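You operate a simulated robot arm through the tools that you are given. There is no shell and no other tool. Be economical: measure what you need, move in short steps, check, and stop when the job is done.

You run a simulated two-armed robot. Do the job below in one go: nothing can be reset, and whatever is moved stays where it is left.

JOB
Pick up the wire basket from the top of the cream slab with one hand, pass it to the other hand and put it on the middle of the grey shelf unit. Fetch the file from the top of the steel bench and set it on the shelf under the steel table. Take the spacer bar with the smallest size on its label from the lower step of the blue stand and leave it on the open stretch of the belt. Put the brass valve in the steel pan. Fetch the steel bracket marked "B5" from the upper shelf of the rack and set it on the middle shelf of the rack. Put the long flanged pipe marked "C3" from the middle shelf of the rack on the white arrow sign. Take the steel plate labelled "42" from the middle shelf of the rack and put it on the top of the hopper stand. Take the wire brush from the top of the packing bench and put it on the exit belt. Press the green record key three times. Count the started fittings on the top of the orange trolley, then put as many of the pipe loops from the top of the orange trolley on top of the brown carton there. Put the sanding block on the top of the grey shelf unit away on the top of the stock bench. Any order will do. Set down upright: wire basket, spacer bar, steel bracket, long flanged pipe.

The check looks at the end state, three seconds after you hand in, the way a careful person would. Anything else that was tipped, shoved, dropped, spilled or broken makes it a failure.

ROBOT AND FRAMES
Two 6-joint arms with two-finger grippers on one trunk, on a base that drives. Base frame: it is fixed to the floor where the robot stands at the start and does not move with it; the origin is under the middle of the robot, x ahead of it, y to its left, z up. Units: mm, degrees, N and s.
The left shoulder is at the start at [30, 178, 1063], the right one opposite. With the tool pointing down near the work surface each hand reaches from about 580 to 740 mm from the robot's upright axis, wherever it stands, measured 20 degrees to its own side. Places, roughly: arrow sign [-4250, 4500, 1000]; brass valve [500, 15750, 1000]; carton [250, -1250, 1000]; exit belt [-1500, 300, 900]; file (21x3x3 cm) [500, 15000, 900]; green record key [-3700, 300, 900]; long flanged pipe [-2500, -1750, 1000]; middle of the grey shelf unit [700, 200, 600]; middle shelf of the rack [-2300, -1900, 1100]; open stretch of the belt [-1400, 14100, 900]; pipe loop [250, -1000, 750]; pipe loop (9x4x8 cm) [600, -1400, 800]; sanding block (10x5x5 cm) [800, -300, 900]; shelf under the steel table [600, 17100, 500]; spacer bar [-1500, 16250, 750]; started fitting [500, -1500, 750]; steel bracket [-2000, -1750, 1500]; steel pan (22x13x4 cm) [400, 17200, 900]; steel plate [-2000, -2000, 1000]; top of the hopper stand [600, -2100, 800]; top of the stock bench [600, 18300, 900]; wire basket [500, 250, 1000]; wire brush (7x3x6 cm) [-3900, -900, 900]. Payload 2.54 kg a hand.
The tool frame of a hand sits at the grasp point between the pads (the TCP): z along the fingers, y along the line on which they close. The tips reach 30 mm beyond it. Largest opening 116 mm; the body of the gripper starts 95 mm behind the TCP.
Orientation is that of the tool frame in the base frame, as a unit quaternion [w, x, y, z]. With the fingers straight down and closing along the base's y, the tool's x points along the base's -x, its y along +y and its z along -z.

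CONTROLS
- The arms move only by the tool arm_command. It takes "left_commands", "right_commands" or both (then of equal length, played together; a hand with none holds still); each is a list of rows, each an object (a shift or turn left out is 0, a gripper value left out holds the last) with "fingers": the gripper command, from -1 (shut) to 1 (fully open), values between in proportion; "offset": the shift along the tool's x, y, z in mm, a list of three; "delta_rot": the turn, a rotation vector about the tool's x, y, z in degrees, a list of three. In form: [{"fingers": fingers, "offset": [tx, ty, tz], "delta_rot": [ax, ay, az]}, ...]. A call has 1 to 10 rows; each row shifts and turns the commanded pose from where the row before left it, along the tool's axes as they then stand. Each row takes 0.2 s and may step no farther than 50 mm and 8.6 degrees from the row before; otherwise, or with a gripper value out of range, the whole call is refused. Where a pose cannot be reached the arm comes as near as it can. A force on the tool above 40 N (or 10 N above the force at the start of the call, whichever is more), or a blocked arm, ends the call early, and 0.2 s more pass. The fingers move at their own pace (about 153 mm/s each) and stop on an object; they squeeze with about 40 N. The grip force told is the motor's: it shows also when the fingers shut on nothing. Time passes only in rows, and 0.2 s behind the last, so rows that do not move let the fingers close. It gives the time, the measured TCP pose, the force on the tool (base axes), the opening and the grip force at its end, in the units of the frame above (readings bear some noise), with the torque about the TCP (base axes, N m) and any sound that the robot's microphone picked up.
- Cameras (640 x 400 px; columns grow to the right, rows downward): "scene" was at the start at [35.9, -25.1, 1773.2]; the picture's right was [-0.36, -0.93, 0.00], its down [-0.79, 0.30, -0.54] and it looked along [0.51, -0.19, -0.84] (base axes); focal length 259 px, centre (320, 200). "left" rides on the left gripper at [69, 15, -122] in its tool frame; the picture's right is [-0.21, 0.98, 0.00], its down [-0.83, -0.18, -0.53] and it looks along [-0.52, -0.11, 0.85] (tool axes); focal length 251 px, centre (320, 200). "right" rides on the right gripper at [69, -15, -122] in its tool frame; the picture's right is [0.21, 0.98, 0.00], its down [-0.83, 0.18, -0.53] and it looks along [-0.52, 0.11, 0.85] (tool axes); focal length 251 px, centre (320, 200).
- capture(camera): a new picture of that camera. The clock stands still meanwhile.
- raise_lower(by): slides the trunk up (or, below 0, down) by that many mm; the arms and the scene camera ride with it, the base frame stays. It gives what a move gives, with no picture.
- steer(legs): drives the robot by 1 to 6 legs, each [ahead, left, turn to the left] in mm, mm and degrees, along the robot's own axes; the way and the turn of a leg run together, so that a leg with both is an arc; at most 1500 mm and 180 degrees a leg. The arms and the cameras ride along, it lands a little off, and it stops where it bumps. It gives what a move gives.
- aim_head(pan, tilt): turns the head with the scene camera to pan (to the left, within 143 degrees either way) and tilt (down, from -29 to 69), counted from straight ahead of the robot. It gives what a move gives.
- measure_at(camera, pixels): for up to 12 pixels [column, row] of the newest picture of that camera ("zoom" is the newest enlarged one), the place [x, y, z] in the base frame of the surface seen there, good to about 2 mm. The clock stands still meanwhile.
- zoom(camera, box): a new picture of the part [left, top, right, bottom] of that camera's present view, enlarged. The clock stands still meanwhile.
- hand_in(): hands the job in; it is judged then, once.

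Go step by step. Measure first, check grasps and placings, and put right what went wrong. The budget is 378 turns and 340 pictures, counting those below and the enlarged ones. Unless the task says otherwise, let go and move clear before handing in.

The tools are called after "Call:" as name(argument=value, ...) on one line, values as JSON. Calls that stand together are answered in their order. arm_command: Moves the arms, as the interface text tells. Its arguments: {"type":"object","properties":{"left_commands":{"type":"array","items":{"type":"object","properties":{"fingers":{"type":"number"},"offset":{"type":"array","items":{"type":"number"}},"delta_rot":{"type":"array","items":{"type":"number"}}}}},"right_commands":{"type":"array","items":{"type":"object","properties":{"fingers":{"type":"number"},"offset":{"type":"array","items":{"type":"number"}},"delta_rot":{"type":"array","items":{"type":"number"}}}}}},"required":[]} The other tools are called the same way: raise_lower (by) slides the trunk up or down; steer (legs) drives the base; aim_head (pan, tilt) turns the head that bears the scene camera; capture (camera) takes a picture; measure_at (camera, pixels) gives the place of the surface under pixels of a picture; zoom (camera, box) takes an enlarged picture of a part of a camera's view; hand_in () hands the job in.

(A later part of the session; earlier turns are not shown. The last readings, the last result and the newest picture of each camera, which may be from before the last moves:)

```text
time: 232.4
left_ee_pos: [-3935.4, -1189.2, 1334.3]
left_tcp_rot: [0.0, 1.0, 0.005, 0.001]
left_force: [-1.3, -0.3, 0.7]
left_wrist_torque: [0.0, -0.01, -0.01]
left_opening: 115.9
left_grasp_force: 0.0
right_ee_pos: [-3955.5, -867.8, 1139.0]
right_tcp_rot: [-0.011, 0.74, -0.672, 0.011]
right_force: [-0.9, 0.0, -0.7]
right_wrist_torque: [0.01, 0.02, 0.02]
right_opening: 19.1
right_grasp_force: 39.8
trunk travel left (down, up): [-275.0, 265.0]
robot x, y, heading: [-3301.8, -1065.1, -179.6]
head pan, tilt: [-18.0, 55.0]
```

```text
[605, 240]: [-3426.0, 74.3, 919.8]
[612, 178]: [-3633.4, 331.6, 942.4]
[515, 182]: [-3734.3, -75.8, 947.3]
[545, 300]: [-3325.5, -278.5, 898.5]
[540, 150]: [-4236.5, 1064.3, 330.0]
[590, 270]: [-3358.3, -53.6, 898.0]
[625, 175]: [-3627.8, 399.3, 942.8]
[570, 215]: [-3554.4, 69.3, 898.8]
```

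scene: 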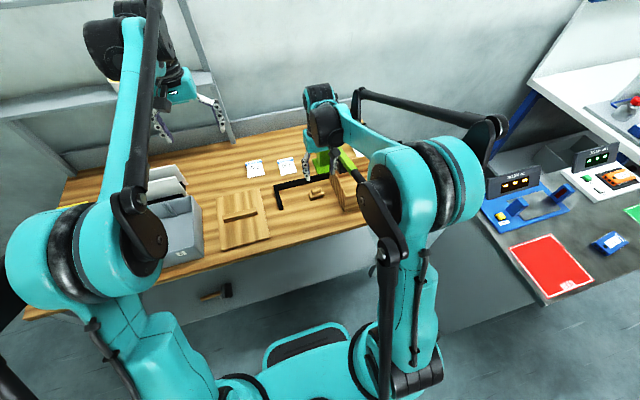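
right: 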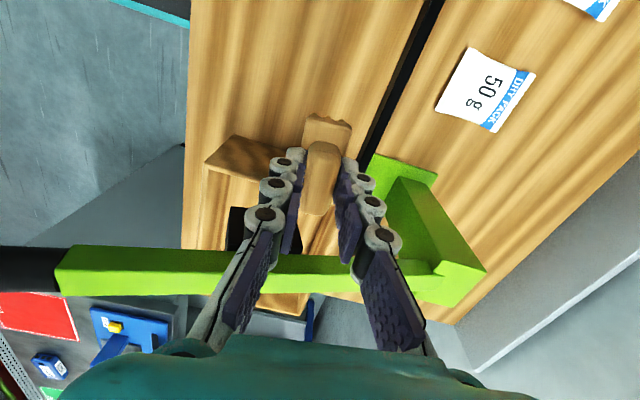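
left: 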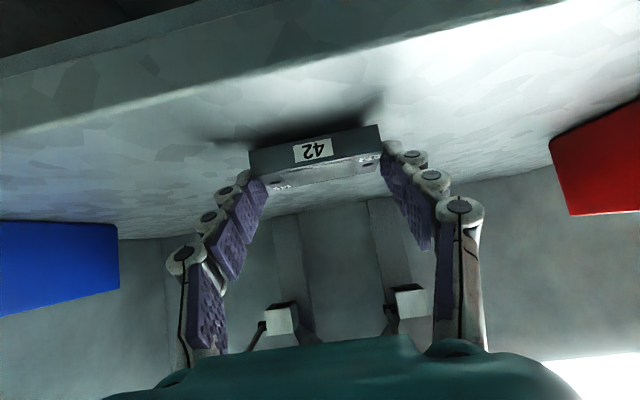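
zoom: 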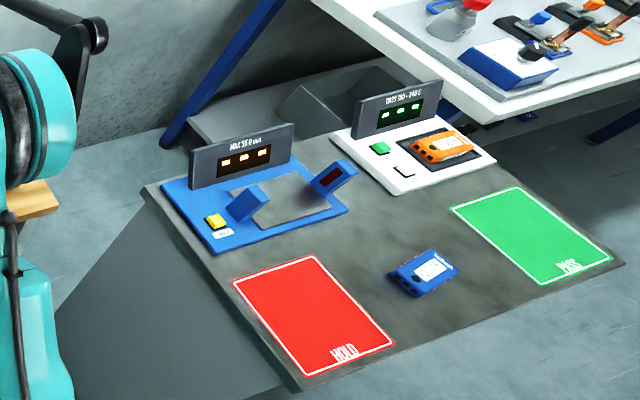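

Call:
measure_at(camera="scene", pixels=[[585, 178], [584, 176], [587, 179], [592, 190], [575, 190], [600, 150]])

Call:
zoom(camera="scene", box=[560, 140, 640, 200])

```text
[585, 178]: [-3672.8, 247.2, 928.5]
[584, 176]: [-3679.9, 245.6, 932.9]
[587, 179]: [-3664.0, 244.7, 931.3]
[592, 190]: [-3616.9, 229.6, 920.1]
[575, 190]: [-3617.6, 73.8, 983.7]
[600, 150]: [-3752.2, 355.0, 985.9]
```

```text
6.67 times, centred on (600, 170) of scene
```

zoom: 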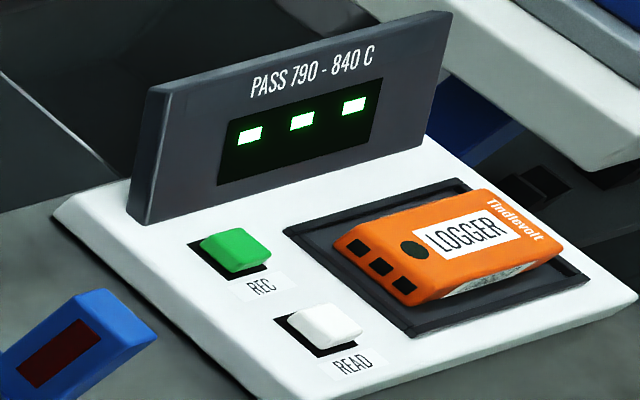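

The green REC key is at (−3672,246,930). Retract the right hand with the brush, then drive there for a left-hand press.

Call:
arm_command(right_commands=[{"offset": [0, -40, -25]}, {"offset": [0, -40, -25]}, {"offset": [0, -40, -25]}, {"offset": [0, -40, -25]}, {"offset": [0, -40, -25]}, {"offset": [0, 0, -25]}, {}], left_commands=[{"fingers": -1}, {}, {}, {}, {}, {}, {}])

Call:
steer(legs=[[-317, 0, 0], [0, -1495, 0]])

Call:
aim_head(pan=0, tilt=50)

Call:
capture(camera="scene")

```text
time: 234.0
left_ee_pos: [-3935.2, -1188.3, 1334.8]
left_tcp_rot: [0.001, 1.0, 0.006, 0.001]
left_force: [-0.1, -0.1, 0.2]
left_wrist_torque: [0.01, 0.03, -0.05]
left_opening: 0.0
left_grasp_force: 29.0
right_ee_pos: [-3761.2, -850.1, 1295.9]
right_tcp_rot: [-0.011, 0.741, -0.672, 0.011]
right_force: [0.3, -0.3, -1.2]
right_wrist_torque: [0.0, 0.05, 0.0]
right_opening: 19.0
right_grasp_force: 39.9
trunk travel left (down, up): [-275.0, 265.0]
robot x, y, heading: [-3303.1, -1064.2, -179.7]
head pan, tilt: [-18.0, 55.0]
```

```text
time: 243.2
left_ee_pos: [-3618.3, 330.8, 1336.1]
left_tcp_rot: [0.0, 1.0, -0.003, 0.0]
left_force: [0.4, 0.0, -0.5]
left_wrist_torque: [0.03, 0.01, -0.05]
left_opening: 0.0
left_grasp_force: 28.3
right_ee_pos: [-3439.5, 665.2, 1294.8]
right_tcp_rot: [-0.01, 0.736, -0.677, 0.011]
right_force: [-0.3, -0.8, -0.3]
right_wrist_torque: [-0.02, 0.02, -0.01]
right_opening: 18.7
right_grasp_force: 40.2
trunk travel left (down, up): [-275.0, 265.0]
robot x, y, heading: [-2983.9, 443.5, 179.6]
head pan, tilt: [-18.0, 55.0]
```

```text
time: 244.0
left_ee_pos: [-3617.9, 329.9, 1334.7]
left_tcp_rot: [0.0, 1.0, -0.002, 0.001]
left_force: [0.7, -0.1, -1.1]
left_wrist_torque: [-0.01, 0.0, -0.01]
left_opening: 0.0
left_grasp_force: 28.4
right_ee_pos: [-3439.1, 665.4, 1294.7]
right_tcp_rot: [-0.01, 0.735, -0.677, 0.009]
right_force: [-0.3, 0.1, 0.1]
right_wrist_torque: [-0.03, 0.01, -0.02]
right_opening: 18.9
right_grasp_force: 39.6
trunk travel left (down, up): [-275.0, 265.0]
robot x, y, heading: [-2982.9, 443.6, 179.4]
head pan, tilt: [0.0, 50.0]
```

```text
223 pictures are left
```

scene: 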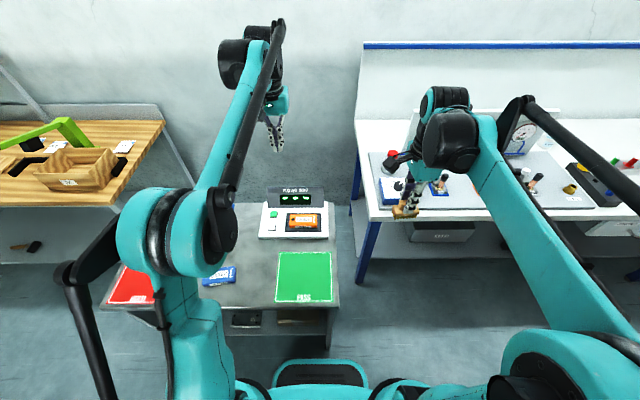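

Call:
zoom(camera="scene", box=[248, 180, 344, 240])

Call:
measure_at(camera="scene", pixels=[[272, 214], [270, 214], [274, 214], [272, 212], [272, 216], [272, 227], [295, 192], [265, 205], [290, 215]])

```text
6.67 times, centred on (296, 210) of scene
```

zoom: 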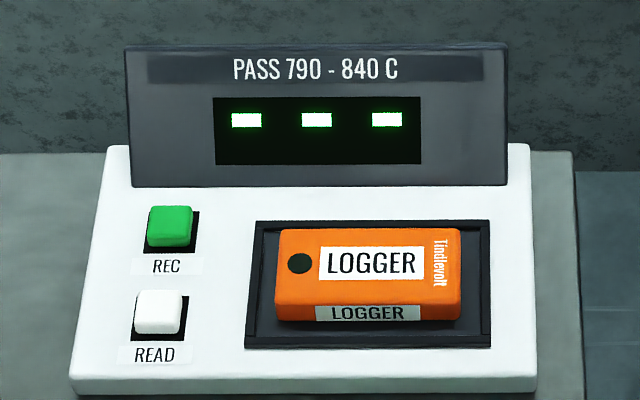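

```text
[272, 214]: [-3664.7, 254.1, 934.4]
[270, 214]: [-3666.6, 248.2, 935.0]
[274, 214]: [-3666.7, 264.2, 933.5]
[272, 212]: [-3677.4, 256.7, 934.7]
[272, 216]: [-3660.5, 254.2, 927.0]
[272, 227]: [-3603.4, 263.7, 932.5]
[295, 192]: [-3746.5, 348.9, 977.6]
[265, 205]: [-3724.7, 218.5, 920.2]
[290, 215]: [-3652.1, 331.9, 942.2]
```

Call:
measure_at(camera="zoom", pixels=[[170, 220], [152, 220], [188, 220], [170, 208], [170, 234], [165, 310]])

```text
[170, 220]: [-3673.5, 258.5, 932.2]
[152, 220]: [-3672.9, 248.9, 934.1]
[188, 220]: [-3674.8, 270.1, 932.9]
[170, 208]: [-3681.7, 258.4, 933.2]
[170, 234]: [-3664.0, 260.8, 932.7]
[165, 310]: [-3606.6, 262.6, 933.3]
```

Key top centre (−3672,259,933). Bring the closed left fingers above it.

Call:
arm_command(left_commands=[{"offset": [-27, 35.5, 0]}, {"offset": [-27, 35.5, 0]}, {"offset": [0, 0, 50]}, {"offset": [0, 0, 50]}, {"offset": [0, 0, 50]}, {"offset": [0, 0, 50]}, {"offset": [0, 0, 50]}, {"offset": [0, 0, 50]}, {"offset": [0, 0, 40]}, {}])

Call:
capture(camera="left")

```text
time: 246.2
left_ee_pos: [-3670.7, 259.6, 994.8]
left_tcp_rot: [0.001, 1.0, -0.003, 0.001]
left_force: [-0.4, 0.4, 0.7]
left_wrist_torque: [-0.01, 0.01, -0.01]
left_opening: 0.0
left_grasp_force: 28.0
right_ee_pos: [-3438.2, 666.8, 1295.7]
right_tcp_rot: [-0.01, 0.735, -0.678, 0.011]
right_force: [0.1, -0.1, -1.4]
right_wrist_torque: [-0.03, 0.05, 0.0]
right_opening: 18.8
right_grasp_force: 39.6
trunk travel left (down, up): [-275.0, 265.0]
robot x, y, heading: [-2985.8, 448.0, 179.6]
head pan, tilt: [0.0, 50.0]
```

```text
221 pictures are left
```

left: 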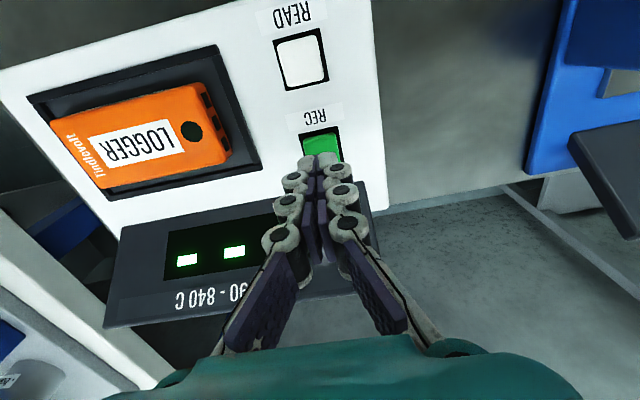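

The tips point at the key. Lower to just touching, then press.

Call:
arm_command(left_commands=[{"offset": [0, 0, 28]}, {"offset": [0, 0, 3]}, {"offset": [0, 0, 2]}, {}])

Call:
arm_command(left_commands=[{"offset": [0, 0, 2]}, {"offset": [0, 0, 2]}, {}])

```text
time: 247.2
left_ee_pos: [-3672.3, 259.8, 962.6]
left_tcp_rot: [0.001, 1.0, -0.002, 0.001]
left_force: [0.1, -0.2, -0.2]
left_wrist_torque: [-0.01, 0.08, -0.01]
left_opening: 0.0
left_grasp_force: 28.6
right_ee_pos: [-3439.4, 665.8, 1295.2]
right_tcp_rot: [-0.01, 0.735, -0.677, 0.011]
right_force: [0.4, -1.1, -1.2]
right_wrist_torque: [0.03, 0.03, -0.04]
right_opening: 18.6
right_grasp_force: 39.5
trunk travel left (down, up): [-275.0, 265.0]
robot x, y, heading: [-2986.1, 447.7, 179.6]
head pan, tilt: [0.0, 50.0]
```

```text
time: 248.0
left_ee_pos: [-3671.2, 258.4, 959.2]
left_tcp_rot: [0.001, 1.0, -0.002, 0.001]
left_force: [-0.5, -1.4, 1.8]
left_wrist_torque: [-0.02, -0.02, 0.02]
left_opening: 5.9
left_grasp_force: 28.8
right_ee_pos: [-3437.8, 667.0, 1295.9]
right_tcp_rot: [-0.011, 0.735, -0.678, 0.01]
right_force: [0.2, 1.1, -0.7]
right_wrist_torque: [-0.01, 0.01, 0.01]
right_opening: 18.9
right_grasp_force: 40.2
trunk travel left (down, up): [-275.0, 265.0]
robot x, y, heading: [-2984.9, 448.3, 179.6]
head pan, tilt: [0.0, 50.0]
heard: click
```

One click heard. Lift off fully, then repeat.

Call:
arm_command(left_commands=[{"offset": [0, 0, -6]}, {"offset": [0, 0, -6]}, {}, {}])

Call:
capture(camera="left")

```text
time: 249.0
left_ee_pos: [-3672.5, 258.7, 971.8]
left_tcp_rot: [0.0, 1.0, -0.002, 0.001]
left_force: [-0.5, -0.4, -0.7]
left_wrist_torque: [-0.02, 0.03, -0.02]
left_opening: 0.1
left_grasp_force: 28.7
right_ee_pos: [-3438.6, 667.1, 1295.0]
right_tcp_rot: [-0.01, 0.736, -0.677, 0.01]
right_force: [-0.1, -0.8, -0.7]
right_wrist_torque: [-0.02, 0.03, -0.01]
right_opening: 18.8
right_grasp_force: 40.2
trunk travel left (down, up): [-275.0, 265.0]
robot x, y, heading: [-2984.8, 441.6, 179.7]
head pan, tilt: [0.0, 50.0]
```

```text
220 pictures are left
```

left: 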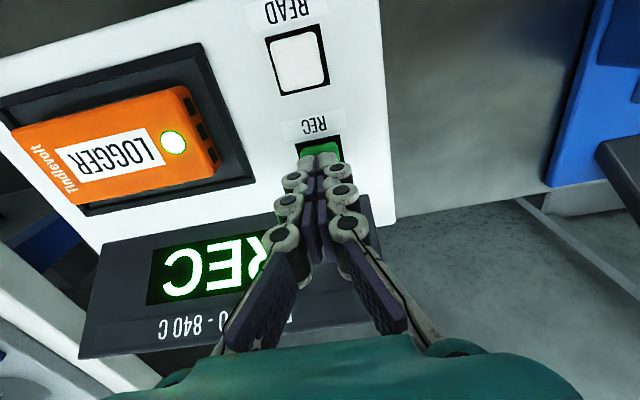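

The display shows REC after the first press. Press a second time the same way.

Call:
arm_command(left_commands=[{"offset": [0, 0, 8]}, {"offset": [0, 0, 2.5]}, {"offset": [0, 0, 2]}, {}])

Call:
arm_command(left_commands=[{"offset": [0, 0, -6.5]}, {"offset": [0, 0, -6]}, {}, {}])

Call:
capture(camera="left")

```text
time: 250.0
left_ee_pos: [-3671.0, 259.1, 957.3]
left_tcp_rot: [0.0, 1.0, -0.002, 0.001]
left_force: [-0.7, 0.4, 1.8]
left_wrist_torque: [0.0, -0.01, 0.01]
left_opening: 6.0
left_grasp_force: 28.6
right_ee_pos: [-3439.1, 667.3, 1293.9]
right_tcp_rot: [-0.01, 0.735, -0.678, 0.011]
right_force: [0.2, 0.2, -0.6]
right_wrist_torque: [0.01, 0.0, 0.02]
right_opening: 18.6
right_grasp_force: 40.4
trunk travel left (down, up): [-275.0, 265.0]
robot x, y, heading: [-2980.0, 442.8, 179.4]
head pan, tilt: [0.0, 50.0]
heard: click
```

```text
time: 251.0
left_ee_pos: [-3672.3, 260.0, 970.9]
left_tcp_rot: [0.001, 1.0, -0.002, 0.001]
left_force: [0.7, -0.2, 0.4]
left_wrist_torque: [0.0, 0.01, 0.0]
left_opening: 0.0
left_grasp_force: 29.2
right_ee_pos: [-3439.1, 665.1, 1295.0]
right_tcp_rot: [-0.01, 0.736, -0.677, 0.01]
right_force: [-0.3, -0.4, -0.1]
right_wrist_torque: [-0.02, 0.0, 0.01]
right_opening: 18.7
right_grasp_force: 40.0
trunk travel left (down, up): [-275.0, 265.0]
robot x, y, heading: [-2986.4, 443.8, 179.6]
head pan, tilt: [0.0, 50.0]
```

```text
219 pictures are left
```

left: 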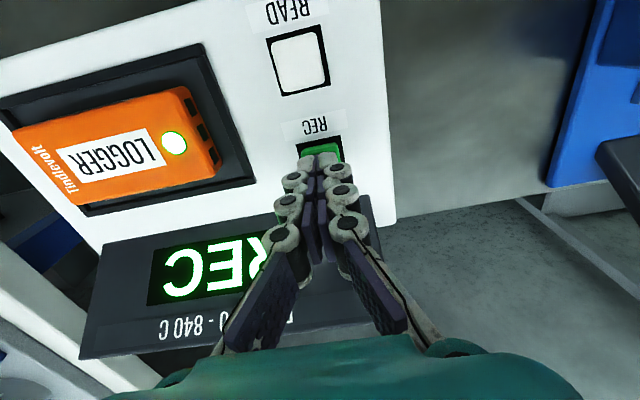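

Second click. Third press, then move well clear.

Call:
arm_command(left_commands=[{"offset": [0, 0, 8]}, {"offset": [0, 0, 2.5]}, {"offset": [0, 0, 2]}, {}])

Call:
arm_command(left_commands=[{"offset": [0, 0, -10]}, {"offset": [0, 0, -40]}, {"offset": [0, 0, -50]}, {"offset": [0, 0, -50]}, {"offset": [0, 0, -50], "fingers": 1}, {"offset": [0, 0, -50]}, {"offset": [0, 0, -50]}, {}])

Call:
zoom(camera="scene", box=[248, 180, 344, 240])

```text
time: 252.0
left_ee_pos: [-3670.7, 258.1, 956.9]
left_tcp_rot: [0.001, 1.0, -0.002, 0.001]
left_force: [-1.3, 0.4, 1.9]
left_wrist_torque: [0.01, -0.01, -0.01]
left_opening: 6.0
left_grasp_force: 28.5
right_ee_pos: [-3438.5, 667.0, 1295.5]
right_tcp_rot: [-0.011, 0.735, -0.678, 0.011]
right_force: [0.9, -0.6, -0.6]
right_wrist_torque: [0.0, -0.02, -0.02]
right_opening: 19.0
right_grasp_force: 39.3
trunk travel left (down, up): [-275.0, 265.0]
robot x, y, heading: [-2985.7, 443.9, 179.5]
head pan, tilt: [0.0, 50.0]
heard: click
```

```text
time: 253.8
left_ee_pos: [-3673.3, 258.6, 1257.7]
left_tcp_rot: [0.0, 1.0, -0.002, 0.001]
left_force: [-0.3, 0.8, -0.3]
left_wrist_torque: [0.01, -0.02, 0.01]
left_opening: 115.6
left_grasp_force: 0.1
right_ee_pos: [-3439.2, 666.1, 1295.1]
right_tcp_rot: [-0.011, 0.736, -0.677, 0.011]
right_force: [0.8, -0.1, -1.0]
right_wrist_torque: [0.02, 0.01, -0.02]
right_opening: 18.8
right_grasp_force: 39.7
trunk travel left (down, up): [-275.0, 265.0]
robot x, y, heading: [-2986.1, 445.6, 179.6]
head pan, tilt: [0.0, 50.0]
```

```text
6.67 times, centred on (296, 210) of scene
```

zoom: 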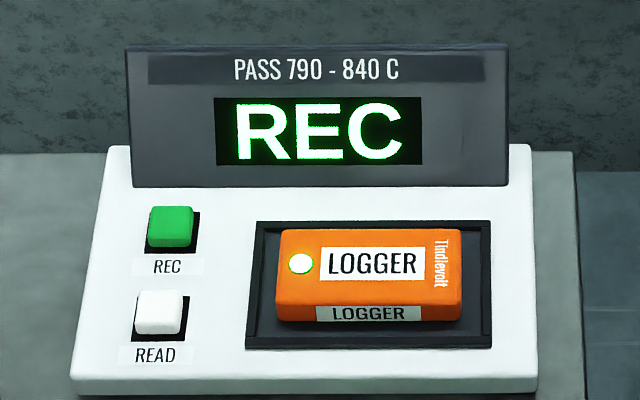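

Three presses registered. Now the exit belt: turn around and look at the machine from this side.

Call:
steer(legs=[[0, 0, 180]])

Call:
aim_head(pan=0, tilt=30)

Call:
capture(camera="scene")

```text
time: 256.6
left_ee_pos: [-3420.6, -74.6, 1259.4]
left_tcp_rot: [0.001, 0.954, 0.301, 0.001]
left_force: [0.7, 0.0, -0.9]
left_wrist_torque: [-0.02, 0.09, 0.01]
left_opening: 116.3
left_grasp_force: 0.1
right_ee_pos: [-3466.4, 392.2, 1295.9]
right_tcp_rot: [-0.011, 0.906, -0.423, 0.007]
right_force: [0.1, -0.7, -0.2]
right_wrist_torque: [-0.06, 0.06, -0.02]
right_opening: 19.0
right_grasp_force: 40.7
trunk travel left (down, up): [-275.0, 265.0]
robot x, y, heading: [-2966.7, 469.3, -145.1]
head pan, tilt: [0.0, 50.0]
stopped in leg 1: the robot was blocked; the commanded pose is now the measured one
```

```text
time: 257.5
left_ee_pos: [-3422.8, -75.8, 1259.3]
left_tcp_rot: [-0.001, 0.954, 0.301, 0.001]
left_force: [-0.3, -0.3, 0.7]
left_wrist_torque: [0.02, 0.05, -0.01]
left_opening: 116.0
left_grasp_force: 0.1
right_ee_pos: [-3465.9, 390.9, 1295.8]
right_tcp_rot: [-0.013, 0.906, -0.423, 0.006]
right_force: [-0.3, 0.1, -0.9]
right_wrist_torque: [-0.03, 0.01, 0.02]
right_opening: 18.8
right_grasp_force: 39.8
trunk travel left (down, up): [-275.0, 265.0]
robot x, y, heading: [-2968.6, 470.4, -145.0]
head pan, tilt: [0.0, 30.0]
```

```text
217 pictures are left
```

scene: 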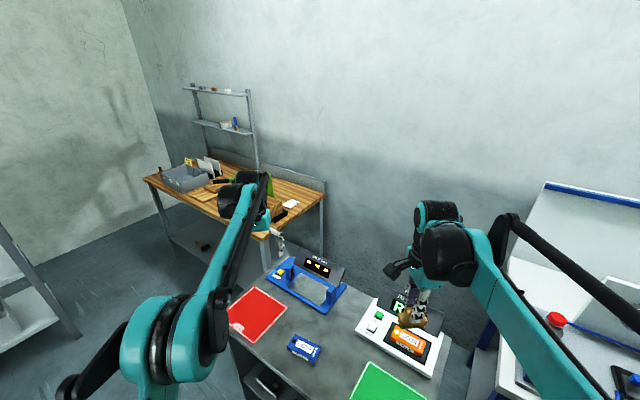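

The base corner nudged against the bench; all items look in place. Back off and finish the turn.

Call:
steer(legs=[[-160, 0, 0], [0, 0, 145]])

Call:
capture(camera="scene")

```text
time: 264.9
left_ee_pos: [-2149.8, 760.6, 1258.4]
left_tcp_rot: [-0.001, -0.007, 1.0, 0.001]
left_force: [0.3, -0.5, 1.3]
left_wrist_torque: [-0.01, -0.02, 0.02]
left_opening: 116.0
left_grasp_force: 0.1
right_ee_pos: [-2377.4, 349.8, 1294.2]
right_tcp_rot: [-0.011, 0.671, 0.741, -0.01]
right_force: [-0.3, -1.2, -1.0]
right_wrist_torque: [0.0, -0.01, 0.01]
right_opening: 18.7
right_grasp_force: 39.5
trunk travel left (down, up): [-275.0, 265.0]
robot x, y, heading: [-2836.5, 559.8, 0.7]
head pan, tilt: [0.0, 30.0]
```

```text
216 pictures are left
```

scene: 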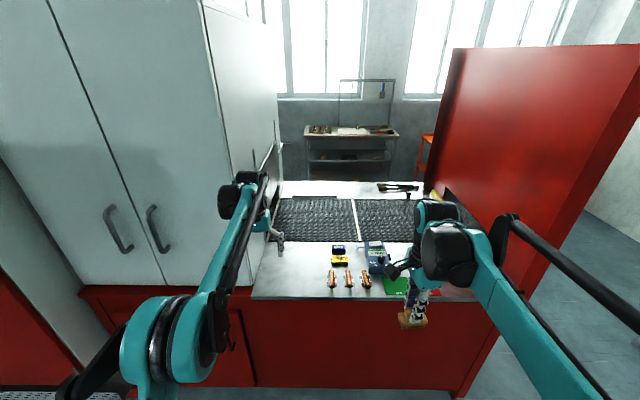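

The exit belt is visible at px (340,220). Measure it and the counter items.

Call:
measure_at(camera="scene", pixels=[[300, 240], [300, 200], [400, 235], [400, 205], [355, 220], [290, 290], [376, 270], [340, 260], [450, 300], [268, 240], [390, 187]])

Call:
zoom(camera="scene", box=[240, 170, 480, 320])

```text
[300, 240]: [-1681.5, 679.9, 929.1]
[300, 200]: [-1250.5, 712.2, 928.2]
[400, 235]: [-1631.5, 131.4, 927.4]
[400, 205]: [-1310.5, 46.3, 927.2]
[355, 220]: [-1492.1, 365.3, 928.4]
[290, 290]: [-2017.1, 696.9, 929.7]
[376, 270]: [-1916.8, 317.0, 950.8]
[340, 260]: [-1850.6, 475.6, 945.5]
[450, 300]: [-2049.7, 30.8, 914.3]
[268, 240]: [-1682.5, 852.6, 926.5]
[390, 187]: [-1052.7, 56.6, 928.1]
```

```text
2.67 times, centred on (360, 245) of scene
```

zoom: 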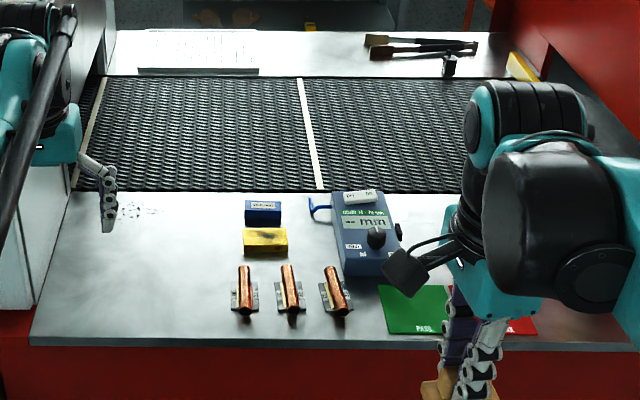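

The belt (z 928) is empty, x −1700…−1230. I'll tuck the left hand inward, line up at y≈380 and drive close.

Call:
arm_command(left_commands=[{"offset": [0, -45, -20]}, {"offset": [0, -45, -20]}, {"offset": [0, -30, -20]}, {}])

Call:
steer(legs=[[0, -180, -0.7], [515, 0, 0]])

Call:
capture(camera="scene")

```text
time: 265.9
left_ee_pos: [-2149.2, 641.3, 1317.1]
left_tcp_rot: [-0.001, -0.007, 1.0, 0.0]
left_force: [0.1, 0.2, 0.0]
left_wrist_torque: [-0.01, 0.01, 0.01]
left_opening: 115.8
left_grasp_force: 0.1
right_ee_pos: [-2377.6, 349.7, 1295.3]
right_tcp_rot: [-0.011, 0.671, 0.742, -0.01]
right_force: [-0.2, 0.2, -1.5]
right_wrist_torque: [0.02, -0.02, 0.01]
right_opening: 18.6
right_grasp_force: 40.1
trunk travel left (down, up): [-275.0, 265.0]
robot x, y, heading: [-2836.5, 560.1, 0.6]
head pan, tilt: [0.0, 30.0]
```

```text
time: 270.0
left_ee_pos: [-1635.8, 448.8, 1317.0]
left_tcp_rot: [-0.001, 0.0, 1.0, 0.001]
left_force: [0.9, -0.1, -0.1]
left_wrist_torque: [-0.04, 0.01, 0.01]
left_opening: 116.3
left_grasp_force: 0.1
right_ee_pos: [-1868.9, 161.6, 1295.3]
right_tcp_rot: [-0.011, 0.677, 0.736, -0.01]
right_force: [0.0, 0.2, -1.3]
right_wrist_torque: [0.01, 0.02, 0.02]
right_opening: 18.9
right_grasp_force: 40.1
trunk travel left (down, up): [-275.0, 265.0]
robot x, y, heading: [-2324.2, 378.5, -0.3]
head pan, tilt: [0.0, 30.0]
```

```text
214 pictures are left
```

scene: 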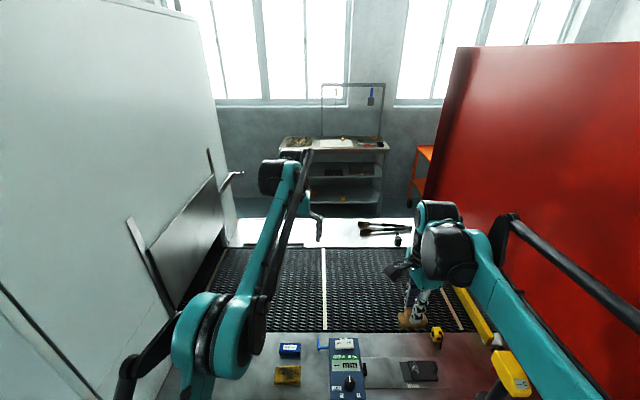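

Bring the right hand over the belt at (−1610,200), then lower.

Call:
arm_command(right_commands=[{"offset": [2.7, 43.5, 0]}, {"offset": [2.7, 43.5, 0]}, {"offset": [2.7, 43.5, 0]}, {"offset": [2.7, 43.5, 0]}, {"offset": [2.7, 43.5, 0]}, {"offset": [2.7, 43.5, 0]}, {"offset": [0, 0, 50]}, {"offset": [0, 0, 50]}, {"offset": [0, 0, 50]}, {"offset": [0, 0, 50]}])

Call:
capture(camera="right")

```text
time: 272.2
left_ee_pos: [-1635.2, 448.3, 1316.8]
left_tcp_rot: [0.0, 0.001, 1.0, 0.001]
left_force: [0.2, 1.1, 1.3]
left_wrist_torque: [-0.01, 0.02, -0.04]
left_opening: 115.9
left_grasp_force: 0.1
right_ee_pos: [-1617.2, 198.4, 1086.1]
right_tcp_rot: [-0.011, 0.677, 0.736, -0.012]
right_force: [0.2, 0.2, -1.0]
right_wrist_torque: [-0.01, 0.04, 0.03]
right_opening: 18.6
right_grasp_force: 40.3
trunk travel left (down, up): [-275.0, 265.0]
robot x, y, heading: [-2324.6, 379.4, -0.1]
head pan, tilt: [0.0, 30.0]
```

```text
213 pictures are left
```

right: 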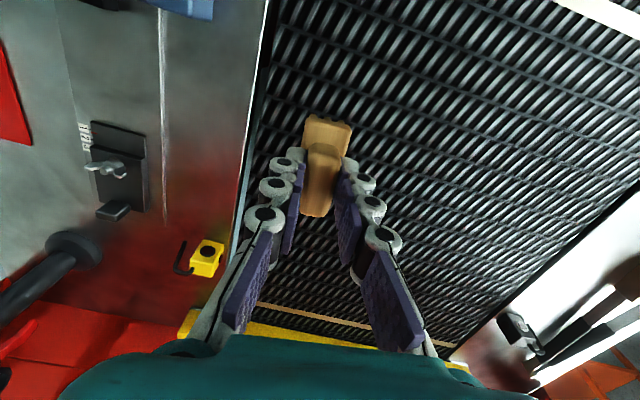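

Call:
arm_command(right_commands=[{"offset": [0, 0, 45]}, {"offset": [0, 0, 35]}, {"offset": [0, 0, 13]}, {}])

Call:
arm_command(right_commands=[{"offset": [0, 0, 2]}, {"offset": [0, 0, 2]}, {}])

```text
time: 273.2
left_ee_pos: [-1636.3, 447.3, 1317.4]
left_tcp_rot: [-0.001, 0.001, 1.0, 0.001]
left_force: [-0.2, 0.1, -1.3]
left_wrist_torque: [-0.01, -0.03, -0.03]
left_opening: 115.9
left_grasp_force: 0.0
right_ee_pos: [-1619.6, 200.5, 993.6]
right_tcp_rot: [-0.011, 0.677, 0.736, -0.012]
right_force: [-0.2, 0.5, -1.5]
right_wrist_torque: [-0.03, 0.0, -0.03]
right_opening: 18.8
right_grasp_force: 40.3
trunk travel left (down, up): [-275.0, 265.0]
robot x, y, heading: [-2322.6, 381.0, -0.4]
head pan, tilt: [0.0, 30.0]
```

```text
time: 274.0
left_ee_pos: [-1635.9, 448.5, 1317.4]
left_tcp_rot: [-0.001, 0.001, 1.0, 0.001]
left_force: [0.3, -0.2, -0.1]
left_wrist_torque: [0.02, 0.01, 0.03]
left_opening: 116.0
left_grasp_force: 0.0
right_ee_pos: [-1618.2, 198.5, 989.5]
right_tcp_rot: [-0.011, 0.677, 0.736, -0.011]
right_force: [-0.1, -1.3, -0.4]
right_wrist_torque: [-0.03, 0.01, -0.02]
right_opening: 18.7
right_grasp_force: 40.4
trunk travel left (down, up): [-275.0, 265.0]
robot x, y, heading: [-2324.9, 380.4, 0.0]
head pan, tilt: [0.0, 30.0]
```

Call:
arm_command(right_commands=[{"offset": [0, 0, 1.5]}, {"offset": [0, 0, 1.5]}, {}])

```text
time: 274.8
left_ee_pos: [-1636.7, 448.0, 1317.7]
left_tcp_rot: [0.001, 0.001, 1.0, 0.0]
left_force: [0.0, -0.4, 0.1]
left_wrist_torque: [0.04, 0.02, 0.0]
left_opening: 116.1
left_grasp_force: 0.1
right_ee_pos: [-1619.0, 197.4, 988.7]
right_tcp_rot: [-0.01, 0.677, 0.736, -0.009]
right_force: [5.9, -2.0, 15.7]
right_wrist_torque: [-0.07, -0.57, 0.0]
right_opening: 19.0
right_grasp_force: 40.7
trunk travel left (down, up): [-275.0, 265.0]
robot x, y, heading: [-2322.0, 382.6, -0.2]
head pan, tilt: [0.0, 30.0]
```

Contact (16 N). Release, rise, retract.

Call:
arm_command(right_commands=[{"offset": [0, 0, -1], "fingers": -0.5}, {"fingers": 0}, {}, {"offset": [0, 0, -40]}, {"offset": [0, 0, -50]}, {"offset": [0, 0, -50]}, {"offset": [0, 0, -50]}, {"offset": [0, 0, -50]}, {"offset": [0, -45, -20]}, {"offset": [0, -45, 0]}])

Call:
capture(camera="right")

```text
time: 277.0
left_ee_pos: [-1638.1, 448.7, 1318.8]
left_tcp_rot: [0.0, 0.001, 1.0, 0.0]
left_force: [-0.5, -0.2, 0.1]
left_wrist_torque: [0.01, -0.04, 0.01]
left_opening: 116.0
left_grasp_force: 0.1
right_ee_pos: [-1701.3, 192.1, 1250.9]
right_tcp_rot: [-0.011, 0.676, 0.737, -0.011]
right_force: [-0.2, 0.0, 1.1]
right_wrist_torque: [-0.02, -0.01, -0.01]
right_opening: 57.6
right_grasp_force: 0.1
trunk travel left (down, up): [-275.0, 265.0]
robot x, y, heading: [-2325.3, 378.7, -0.6]
head pan, tilt: [0.0, 30.0]
```

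```text
212 pictures are left
```

right: 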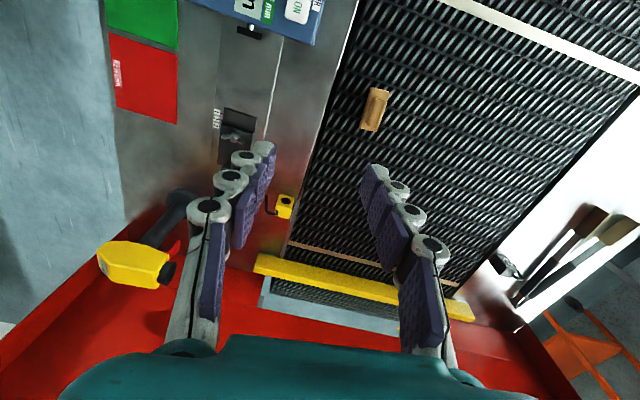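

The brush lies on the belt. Now fetch the sanding block with the right hand: drive around the machine.

Call:
steer(legs=[[-350, 0, 0], [0, -1440, 0.5], [1500, 0, 0], [750, 0, 0], [0, 990, 0]])

Call:
capture(camera="scene")

```text
time: 281.7
left_ee_pos: [-1986.8, 82.9, 1317.5]
left_tcp_rot: [-0.001, 0.0, 1.0, -0.001]
left_force: [0.6, 0.2, 0.2]
left_wrist_torque: [-0.11, 0.04, 0.01]
left_opening: 116.3
left_grasp_force: 0.1
right_ee_pos: [-2050.3, -165.9, 1249.7]
right_tcp_rot: [-0.013, 0.673, 0.74, -0.008]
right_force: [0.0, -0.4, 0.3]
right_wrist_torque: [-0.03, -0.01, 0.0]
right_opening: 58.1
right_grasp_force: 0.0
trunk travel left (down, up): [-275.0, 265.0]
robot x, y, heading: [-2677.4, 11.9, -0.2]
head pan, tilt: [0.0, 30.0]
stopped in leg 2: the force on the tool passed its limit at 94 N (the readings are from after the stop); the commanded pose is now the measured one
```

```text
211 pictures are left
```

scene: 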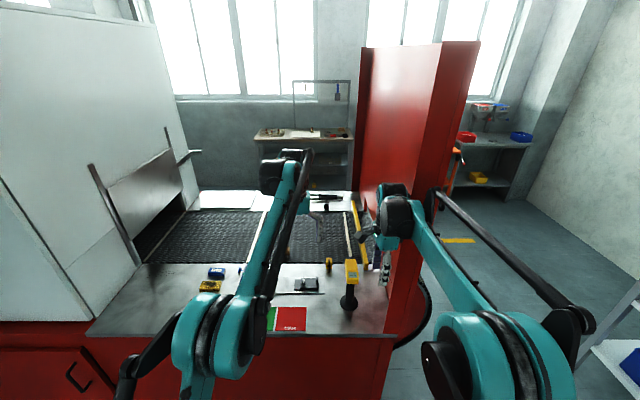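

The right hand touched the machine's hood panel sideways; nothing appears moved. Back off more, then continue.

Call:
steer(legs=[[0, 40, 0], [-180, 0, 0], [0, -1100, 0]])

Call:
steer(legs=[[1500, 0, 0], [900, 0, 0], [0, 980, 0]])

Call:
capture(camera="scene")

```text
time: 289.0
left_ee_pos: [-2174.9, -987.4, 1317.5]
left_tcp_rot: [-0.001, 0.006, 1.0, 0.0]
left_force: [0.2, 0.6, 0.1]
left_wrist_torque: [0.02, 0.0, 0.02]
left_opening: 116.0
left_grasp_force: 0.1
right_ee_pos: [-2241.2, -1234.2, 1249.3]
right_tcp_rot: [-0.015, 0.676, 0.737, -0.006]
right_force: [0.3, -0.2, 0.2]
right_wrist_torque: [-0.02, 0.0, -0.02]
right_opening: 58.1
right_grasp_force: 0.1
trunk travel left (down, up): [-275.0, 265.0]
robot x, y, heading: [-2863.0, -1045.6, -0.7]
head pan, tilt: [0.0, 30.0]
```

```text
time: 305.4
left_ee_pos: [248.5, -77.6, 1317.7]
left_tcp_rot: [-0.001, 0.009, 1.0, 0.001]
left_force: [-0.2, -0.1, 0.2]
left_wrist_torque: [-0.03, 0.01, 0.0]
left_opening: 115.7
left_grasp_force: 0.0
right_ee_pos: [179.0, -324.4, 1251.0]
right_tcp_rot: [-0.015, 0.679, 0.734, -0.008]
right_force: [-0.3, -0.1, -0.1]
right_wrist_torque: [-0.05, -0.01, 0.0]
right_opening: 58.2
right_grasp_force: 0.1
trunk travel left (down, up): [-275.0, 265.0]
robot x, y, heading: [-441.9, -137.5, -1.0]
head pan, tilt: [0.0, 30.0]
```

```text
210 pictures are left
```

scene: 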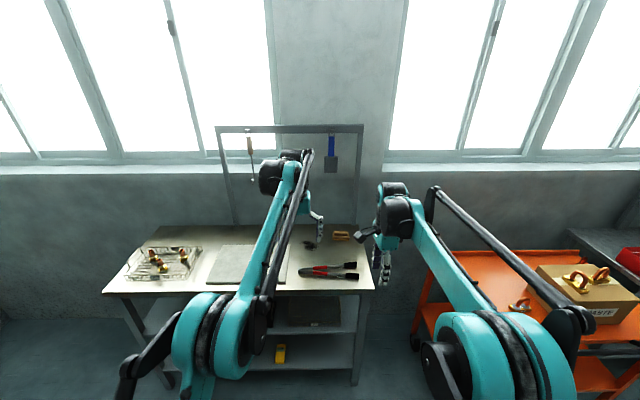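

Call:
measure_at(camera="scene", pixels=[[331, 165], [252, 170], [342, 235], [335, 233], [349, 234], [345, 215], [330, 270]])

Call:
arm_command(left_commands=[{"offset": [45, 15, 0]}, {"offset": [45, 15, 0]}, {"offset": [45, 15, 0]}, {"offset": [45, 15, 0]}, {"offset": [45, 15, 0]}, {}])

Call:
steer(legs=[[490, 70, 1]])

Call:
capture(camera="right")

```text
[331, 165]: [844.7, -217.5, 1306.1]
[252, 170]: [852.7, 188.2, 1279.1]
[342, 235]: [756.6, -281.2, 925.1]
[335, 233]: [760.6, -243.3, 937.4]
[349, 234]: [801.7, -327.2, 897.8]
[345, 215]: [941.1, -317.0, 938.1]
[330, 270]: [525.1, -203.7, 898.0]
```

```text
time: 306.8
left_ee_pos: [24.6, -0.2, 1317.8]
left_tcp_rot: [-0.002, 0.009, 1.0, 0.0]
left_force: [0.3, 0.2, -0.7]
left_wrist_torque: [0.01, 0.03, -0.01]
left_opening: 115.8
left_grasp_force: 0.0
right_ee_pos: [181.8, -324.7, 1249.7]
right_tcp_rot: [-0.015, 0.679, 0.734, -0.007]
right_force: [0.5, -0.3, -0.5]
right_wrist_torque: [0.01, 0.06, 0.0]
right_opening: 58.0
right_grasp_force: 0.1
trunk travel left (down, up): [-275.0, 265.0]
robot x, y, heading: [-439.3, -127.7, -0.8]
head pan, tilt: [0.0, 30.0]
```

```text
time: 309.7
left_ee_pos: [511.0, 73.6, 1318.3]
left_tcp_rot: [-0.001, 0.0, 1.0, 0.0]
left_force: [0.6, 0.1, 0.4]
left_wrist_torque: [-0.03, 0.06, 0.0]
left_opening: 116.2
left_grasp_force: 0.1
right_ee_pos: [672.8, -247.1, 1250.5]
right_tcp_rot: [-0.015, 0.671, 0.741, -0.007]
right_force: [0.1, 0.5, 0.5]
right_wrist_torque: [0.0, 0.01, -0.01]
right_opening: 57.9
right_grasp_force: 0.1
trunk travel left (down, up): [-275.0, 265.0]
robot x, y, heading: [48.9, -69.5, -0.1]
head pan, tilt: [0.0, 30.0]
```

```text
209 pictures are left
```

right: 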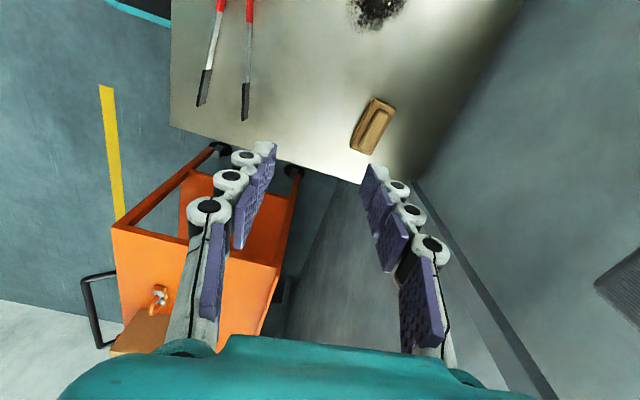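

Call:
zoom(camera="right", box=[332, 85, 412, 165])

Call:
measure_at(camera="right", pixels=[[372, 98], [395, 110], [352, 146], [372, 153], [372, 128], [376, 115], [368, 140], [380, 106], [361, 144]])

```text
5.00 times, centred on (372, 125) of right
```

zoom: 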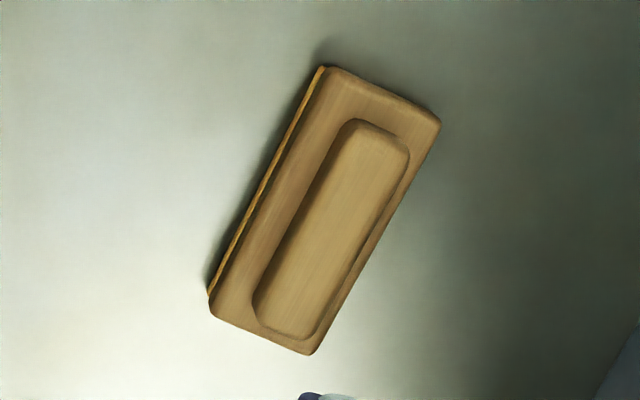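

```text
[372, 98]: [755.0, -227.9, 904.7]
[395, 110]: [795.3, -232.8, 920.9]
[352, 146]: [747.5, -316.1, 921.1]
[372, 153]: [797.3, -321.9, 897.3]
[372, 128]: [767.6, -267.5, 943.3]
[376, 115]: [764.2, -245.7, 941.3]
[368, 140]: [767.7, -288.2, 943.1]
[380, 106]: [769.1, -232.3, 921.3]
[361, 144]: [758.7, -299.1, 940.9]
```

Call:
measure_at(camera="zoom", pixels=[[335, 74], [432, 122], [222, 308], [308, 345], [285, 180], [370, 240], [350, 125], [260, 300]])

```text
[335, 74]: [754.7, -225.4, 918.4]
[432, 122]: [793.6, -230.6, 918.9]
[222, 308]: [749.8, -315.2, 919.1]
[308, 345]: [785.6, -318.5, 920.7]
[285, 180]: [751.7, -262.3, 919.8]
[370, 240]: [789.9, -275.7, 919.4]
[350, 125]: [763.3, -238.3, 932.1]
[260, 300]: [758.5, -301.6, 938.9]
```

Block centre (771,−272), yaw −4°, body z 898–920, 42–50 mm across. Align, open to ~75 and descend.

Call:
arm_command(right_commands=[{"delta_rot": [0, 0, 8], "fingers": 0.35}, {"delta_rot": [0, 0, 2]}, {"offset": [-6, 33.3, 0]}, {"offset": [-6, 33.3, 0]}, {"offset": [-5.5, 33, 0]}, {"offset": [0, 0, 50]}, {"offset": [0, 0, 50]}, {"offset": [0, 0, 50]}, {"offset": [0, 0, 50]}, {}])

Call:
capture(camera="right")

```text
time: 311.9
left_ee_pos: [511.2, 74.2, 1319.4]
left_tcp_rot: [0.0, -0.001, 1.0, -0.001]
left_force: [-0.9, 0.3, 0.9]
left_wrist_torque: [0.01, -0.02, 0.0]
left_opening: 116.2
left_grasp_force: 0.0
right_ee_pos: [763.0, -268.9, 1046.6]
right_tcp_rot: [-0.015, 0.733, 0.68, -0.009]
right_force: [-0.2, -0.3, 0.5]
right_wrist_torque: [-0.01, -0.01, -0.01]
right_opening: 78.4
right_grasp_force: 0.1
trunk travel left (down, up): [-275.0, 265.0]
robot x, y, heading: [47.9, -70.5, -0.1]
head pan, tilt: [0.0, 30.0]
```

```text
207 pictures are left
```

right: 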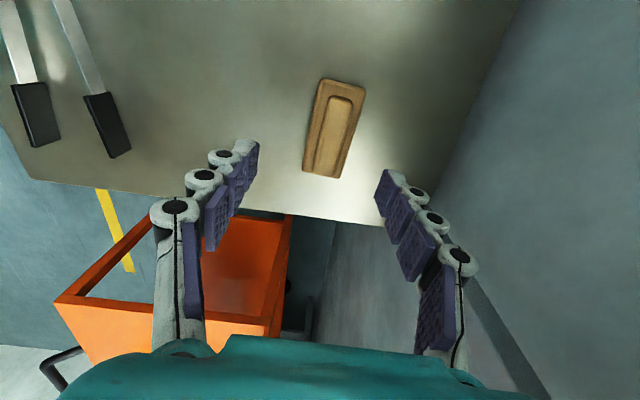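

Call:
arm_command(right_commands=[{"offset": [-3, 11, 0]}, {"offset": [0, 0, 45]}, {"offset": [0, 0, 45]}, {"offset": [0, 0, 20]}, {}])

Call:
capture(camera="right")

```text
time: 313.1
left_ee_pos: [510.9, 73.9, 1318.0]
left_tcp_rot: [-0.001, -0.001, 1.0, 0.0]
left_force: [0.6, -0.3, 0.4]
left_wrist_torque: [0.0, 0.01, -0.01]
left_opening: 116.1
left_grasp_force: 0.0
right_ee_pos: [770.9, -273.9, 937.0]
right_tcp_rot: [-0.014, 0.733, 0.679, -0.009]
right_force: [-0.4, 0.3, -0.7]
right_wrist_torque: [0.0, -0.03, 0.0]
right_opening: 78.6
right_grasp_force: 0.0
trunk travel left (down, up): [-275.0, 265.0]
robot x, y, heading: [50.3, -73.4, -0.1]
head pan, tilt: [0.0, 30.0]
```

```text
206 pictures are left
```

right: 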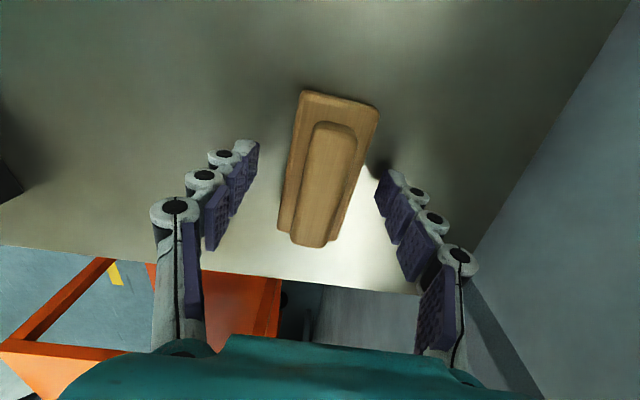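

Call:
arm_command(right_commands=[{"offset": [0, 0, 1], "fingers": 0}, {"fingers": -1}, {"fingers": -1}, {}])

Call:
arm_command(right_commands=[{"offset": [0, 0, -30]}, {"offset": [0, 0, -50]}, {"offset": [0, 0, -50]}, {"offset": [0, 0, -50]}, {"offset": [0, 0, -50]}, {"offset": [0, 0, -50]}, {}])

Call:
capture(camera="right")

```text
time: 314.1
left_ee_pos: [510.1, 73.6, 1318.2]
left_tcp_rot: [0.0, -0.001, 1.0, -0.001]
left_force: [0.2, -0.5, -0.3]
left_wrist_torque: [0.0, 0.0, 0.03]
left_opening: 116.0
left_grasp_force: 0.0
right_ee_pos: [771.9, -274.6, 935.3]
right_tcp_rot: [-0.014, 0.734, 0.679, -0.008]
right_force: [0.8, -0.4, 2.5]
right_wrist_torque: [0.07, -0.11, -0.05]
right_opening: 43.9
right_grasp_force: 40.1
trunk travel left (down, up): [-275.0, 265.0]
robot x, y, heading: [48.9, -72.0, -0.1]
head pan, tilt: [0.0, 30.0]
```

```text
time: 315.7
left_ee_pos: [511.6, 73.4, 1316.3]
left_tcp_rot: [-0.001, -0.001, 1.0, 0.001]
left_force: [-0.1, 0.4, 0.4]
left_wrist_torque: [0.02, 0.01, 0.01]
left_opening: 116.1
left_grasp_force: 0.0
right_ee_pos: [780.3, -276.4, 1215.1]
right_tcp_rot: [-0.015, 0.733, 0.68, -0.008]
right_force: [-0.4, -0.4, -2.0]
right_wrist_torque: [0.01, 0.01, 0.0]
right_opening: 44.0
right_grasp_force: 40.5
trunk travel left (down, up): [-275.0, 265.0]
robot x, y, heading: [50.5, -69.2, -0.0]
head pan, tilt: [0.0, 30.0]
```

```text
205 pictures are left
```

right: 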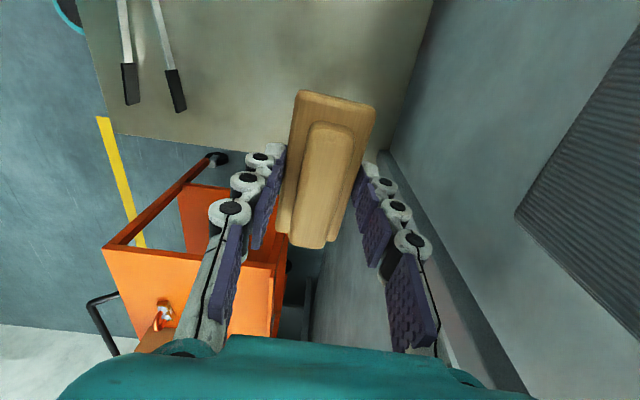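

Sanding block held. Back off, tuck the right hand, and return to the rack for the C3 pipe.

Call:
steer(legs=[[-500, 0, 0]])

Call:
arm_command(right_commands=[{"offset": [-10, -40, -10]}, {"offset": [-10, -40, -10]}, {"offset": [-10, -40, -10]}, {"offset": [-10, -40, -10]}, {"offset": [0, -40, -10]}, {"offset": [0, -40, -10]}, {"offset": [0, -40, -10]}, {"offset": [0, -40, -10]}, {}])

Call:
steer(legs=[[0, -1000, 0], [-1500, 0, 0], [-400, 0, 0], [0, 300, 0], [0, 0, -90]])

Call:
capture(camera="scene")

```text
time: 318.6
left_ee_pos: [9.6, 73.5, 1318.5]
left_tcp_rot: [0.0, 0.0, 1.0, 0.0]
left_force: [0.5, -0.3, -0.3]
left_wrist_torque: [-0.01, -0.03, 0.0]
left_opening: 116.0
left_grasp_force: 0.1
right_ee_pos: [278.6, -277.0, 1217.4]
right_tcp_rot: [-0.014, 0.734, 0.679, -0.009]
right_force: [-0.8, 0.5, -1.4]
right_wrist_torque: [0.01, -0.02, -0.02]
right_opening: 44.1
right_grasp_force: 39.8
trunk travel left (down, up): [-275.0, 265.0]
robot x, y, heading: [-449.7, -68.7, -0.0]
head pan, tilt: [0.0, 30.0]
```

```text
time: 320.6
left_ee_pos: [10.0, 73.6, 1317.4]
left_tcp_rot: [0.0, 0.0, 1.0, 0.001]
left_force: [0.5, -0.1, -0.6]
left_wrist_torque: [0.05, 0.06, 0.0]
left_opening: 115.9
left_grasp_force: 0.1
right_ee_pos: [-38.7, -294.6, 1304.0]
right_tcp_rot: [-0.015, 0.734, 0.679, -0.009]
right_force: [0.5, -0.2, -1.5]
right_wrist_torque: [0.01, 0.08, -0.02]
right_opening: 43.9
right_grasp_force: 39.5
trunk travel left (down, up): [-275.0, 265.0]
robot x, y, heading: [-450.8, -71.4, 0.2]
head pan, tilt: [0.0, 30.0]
```

```text
time: 340.4
left_ee_pos: [-2215.4, -1230.8, 1317.8]
left_tcp_rot: [0.0, 0.712, 0.702, 0.001]
left_force: [-0.5, 0.1, -0.7]
left_wrist_torque: [0.04, -0.02, 0.0]
left_opening: 116.1
left_grasp_force: 0.0
right_ee_pos: [-2581.0, -1176.7, 1305.7]
right_tcp_rot: [-0.017, 0.999, -0.045, 0.004]
right_force: [0.2, 0.7, -1.2]
right_wrist_torque: [-0.02, 0.0, 0.0]
right_opening: 44.1
right_grasp_force: 39.2
trunk travel left (down, up): [-275.0, 265.0]
robot x, y, heading: [-2351.7, -766.0, -91.0]
head pan, tilt: [0.0, 30.0]
```

```text
204 pictures are left
```

scene: 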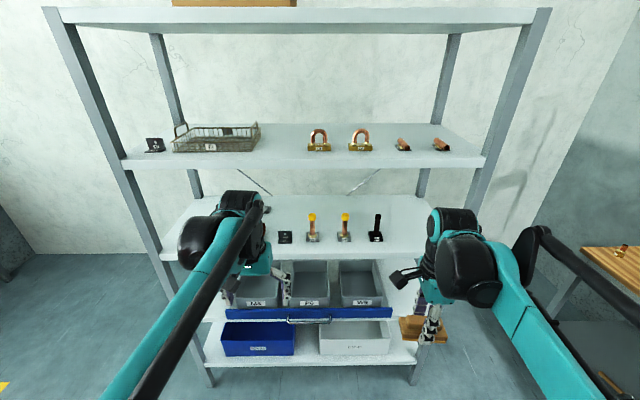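

Call:
zoom(camera="scene", box=[296, 200, 392, 260])

Call:
measure_at(camera="zoom", pixels=[[325, 115], [325, 85], [325, 155], [310, 130], [340, 130], [295, 275], [365, 275], [325, 255], [310, 185], [340, 185]])

```text
6.67 times, centred on (344, 230) of scene
```

zoom: 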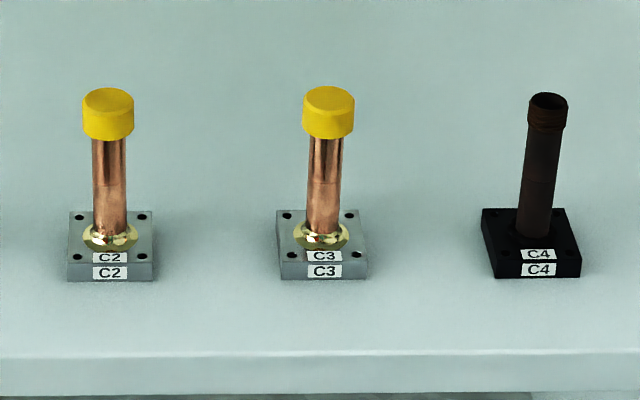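

```text
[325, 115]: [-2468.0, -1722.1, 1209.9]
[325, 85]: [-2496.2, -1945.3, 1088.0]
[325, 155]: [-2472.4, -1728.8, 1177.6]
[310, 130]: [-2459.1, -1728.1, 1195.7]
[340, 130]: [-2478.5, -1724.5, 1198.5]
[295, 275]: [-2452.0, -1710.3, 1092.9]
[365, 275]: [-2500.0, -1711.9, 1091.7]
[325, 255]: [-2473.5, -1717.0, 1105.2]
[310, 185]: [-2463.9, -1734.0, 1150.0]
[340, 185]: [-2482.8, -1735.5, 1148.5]
```

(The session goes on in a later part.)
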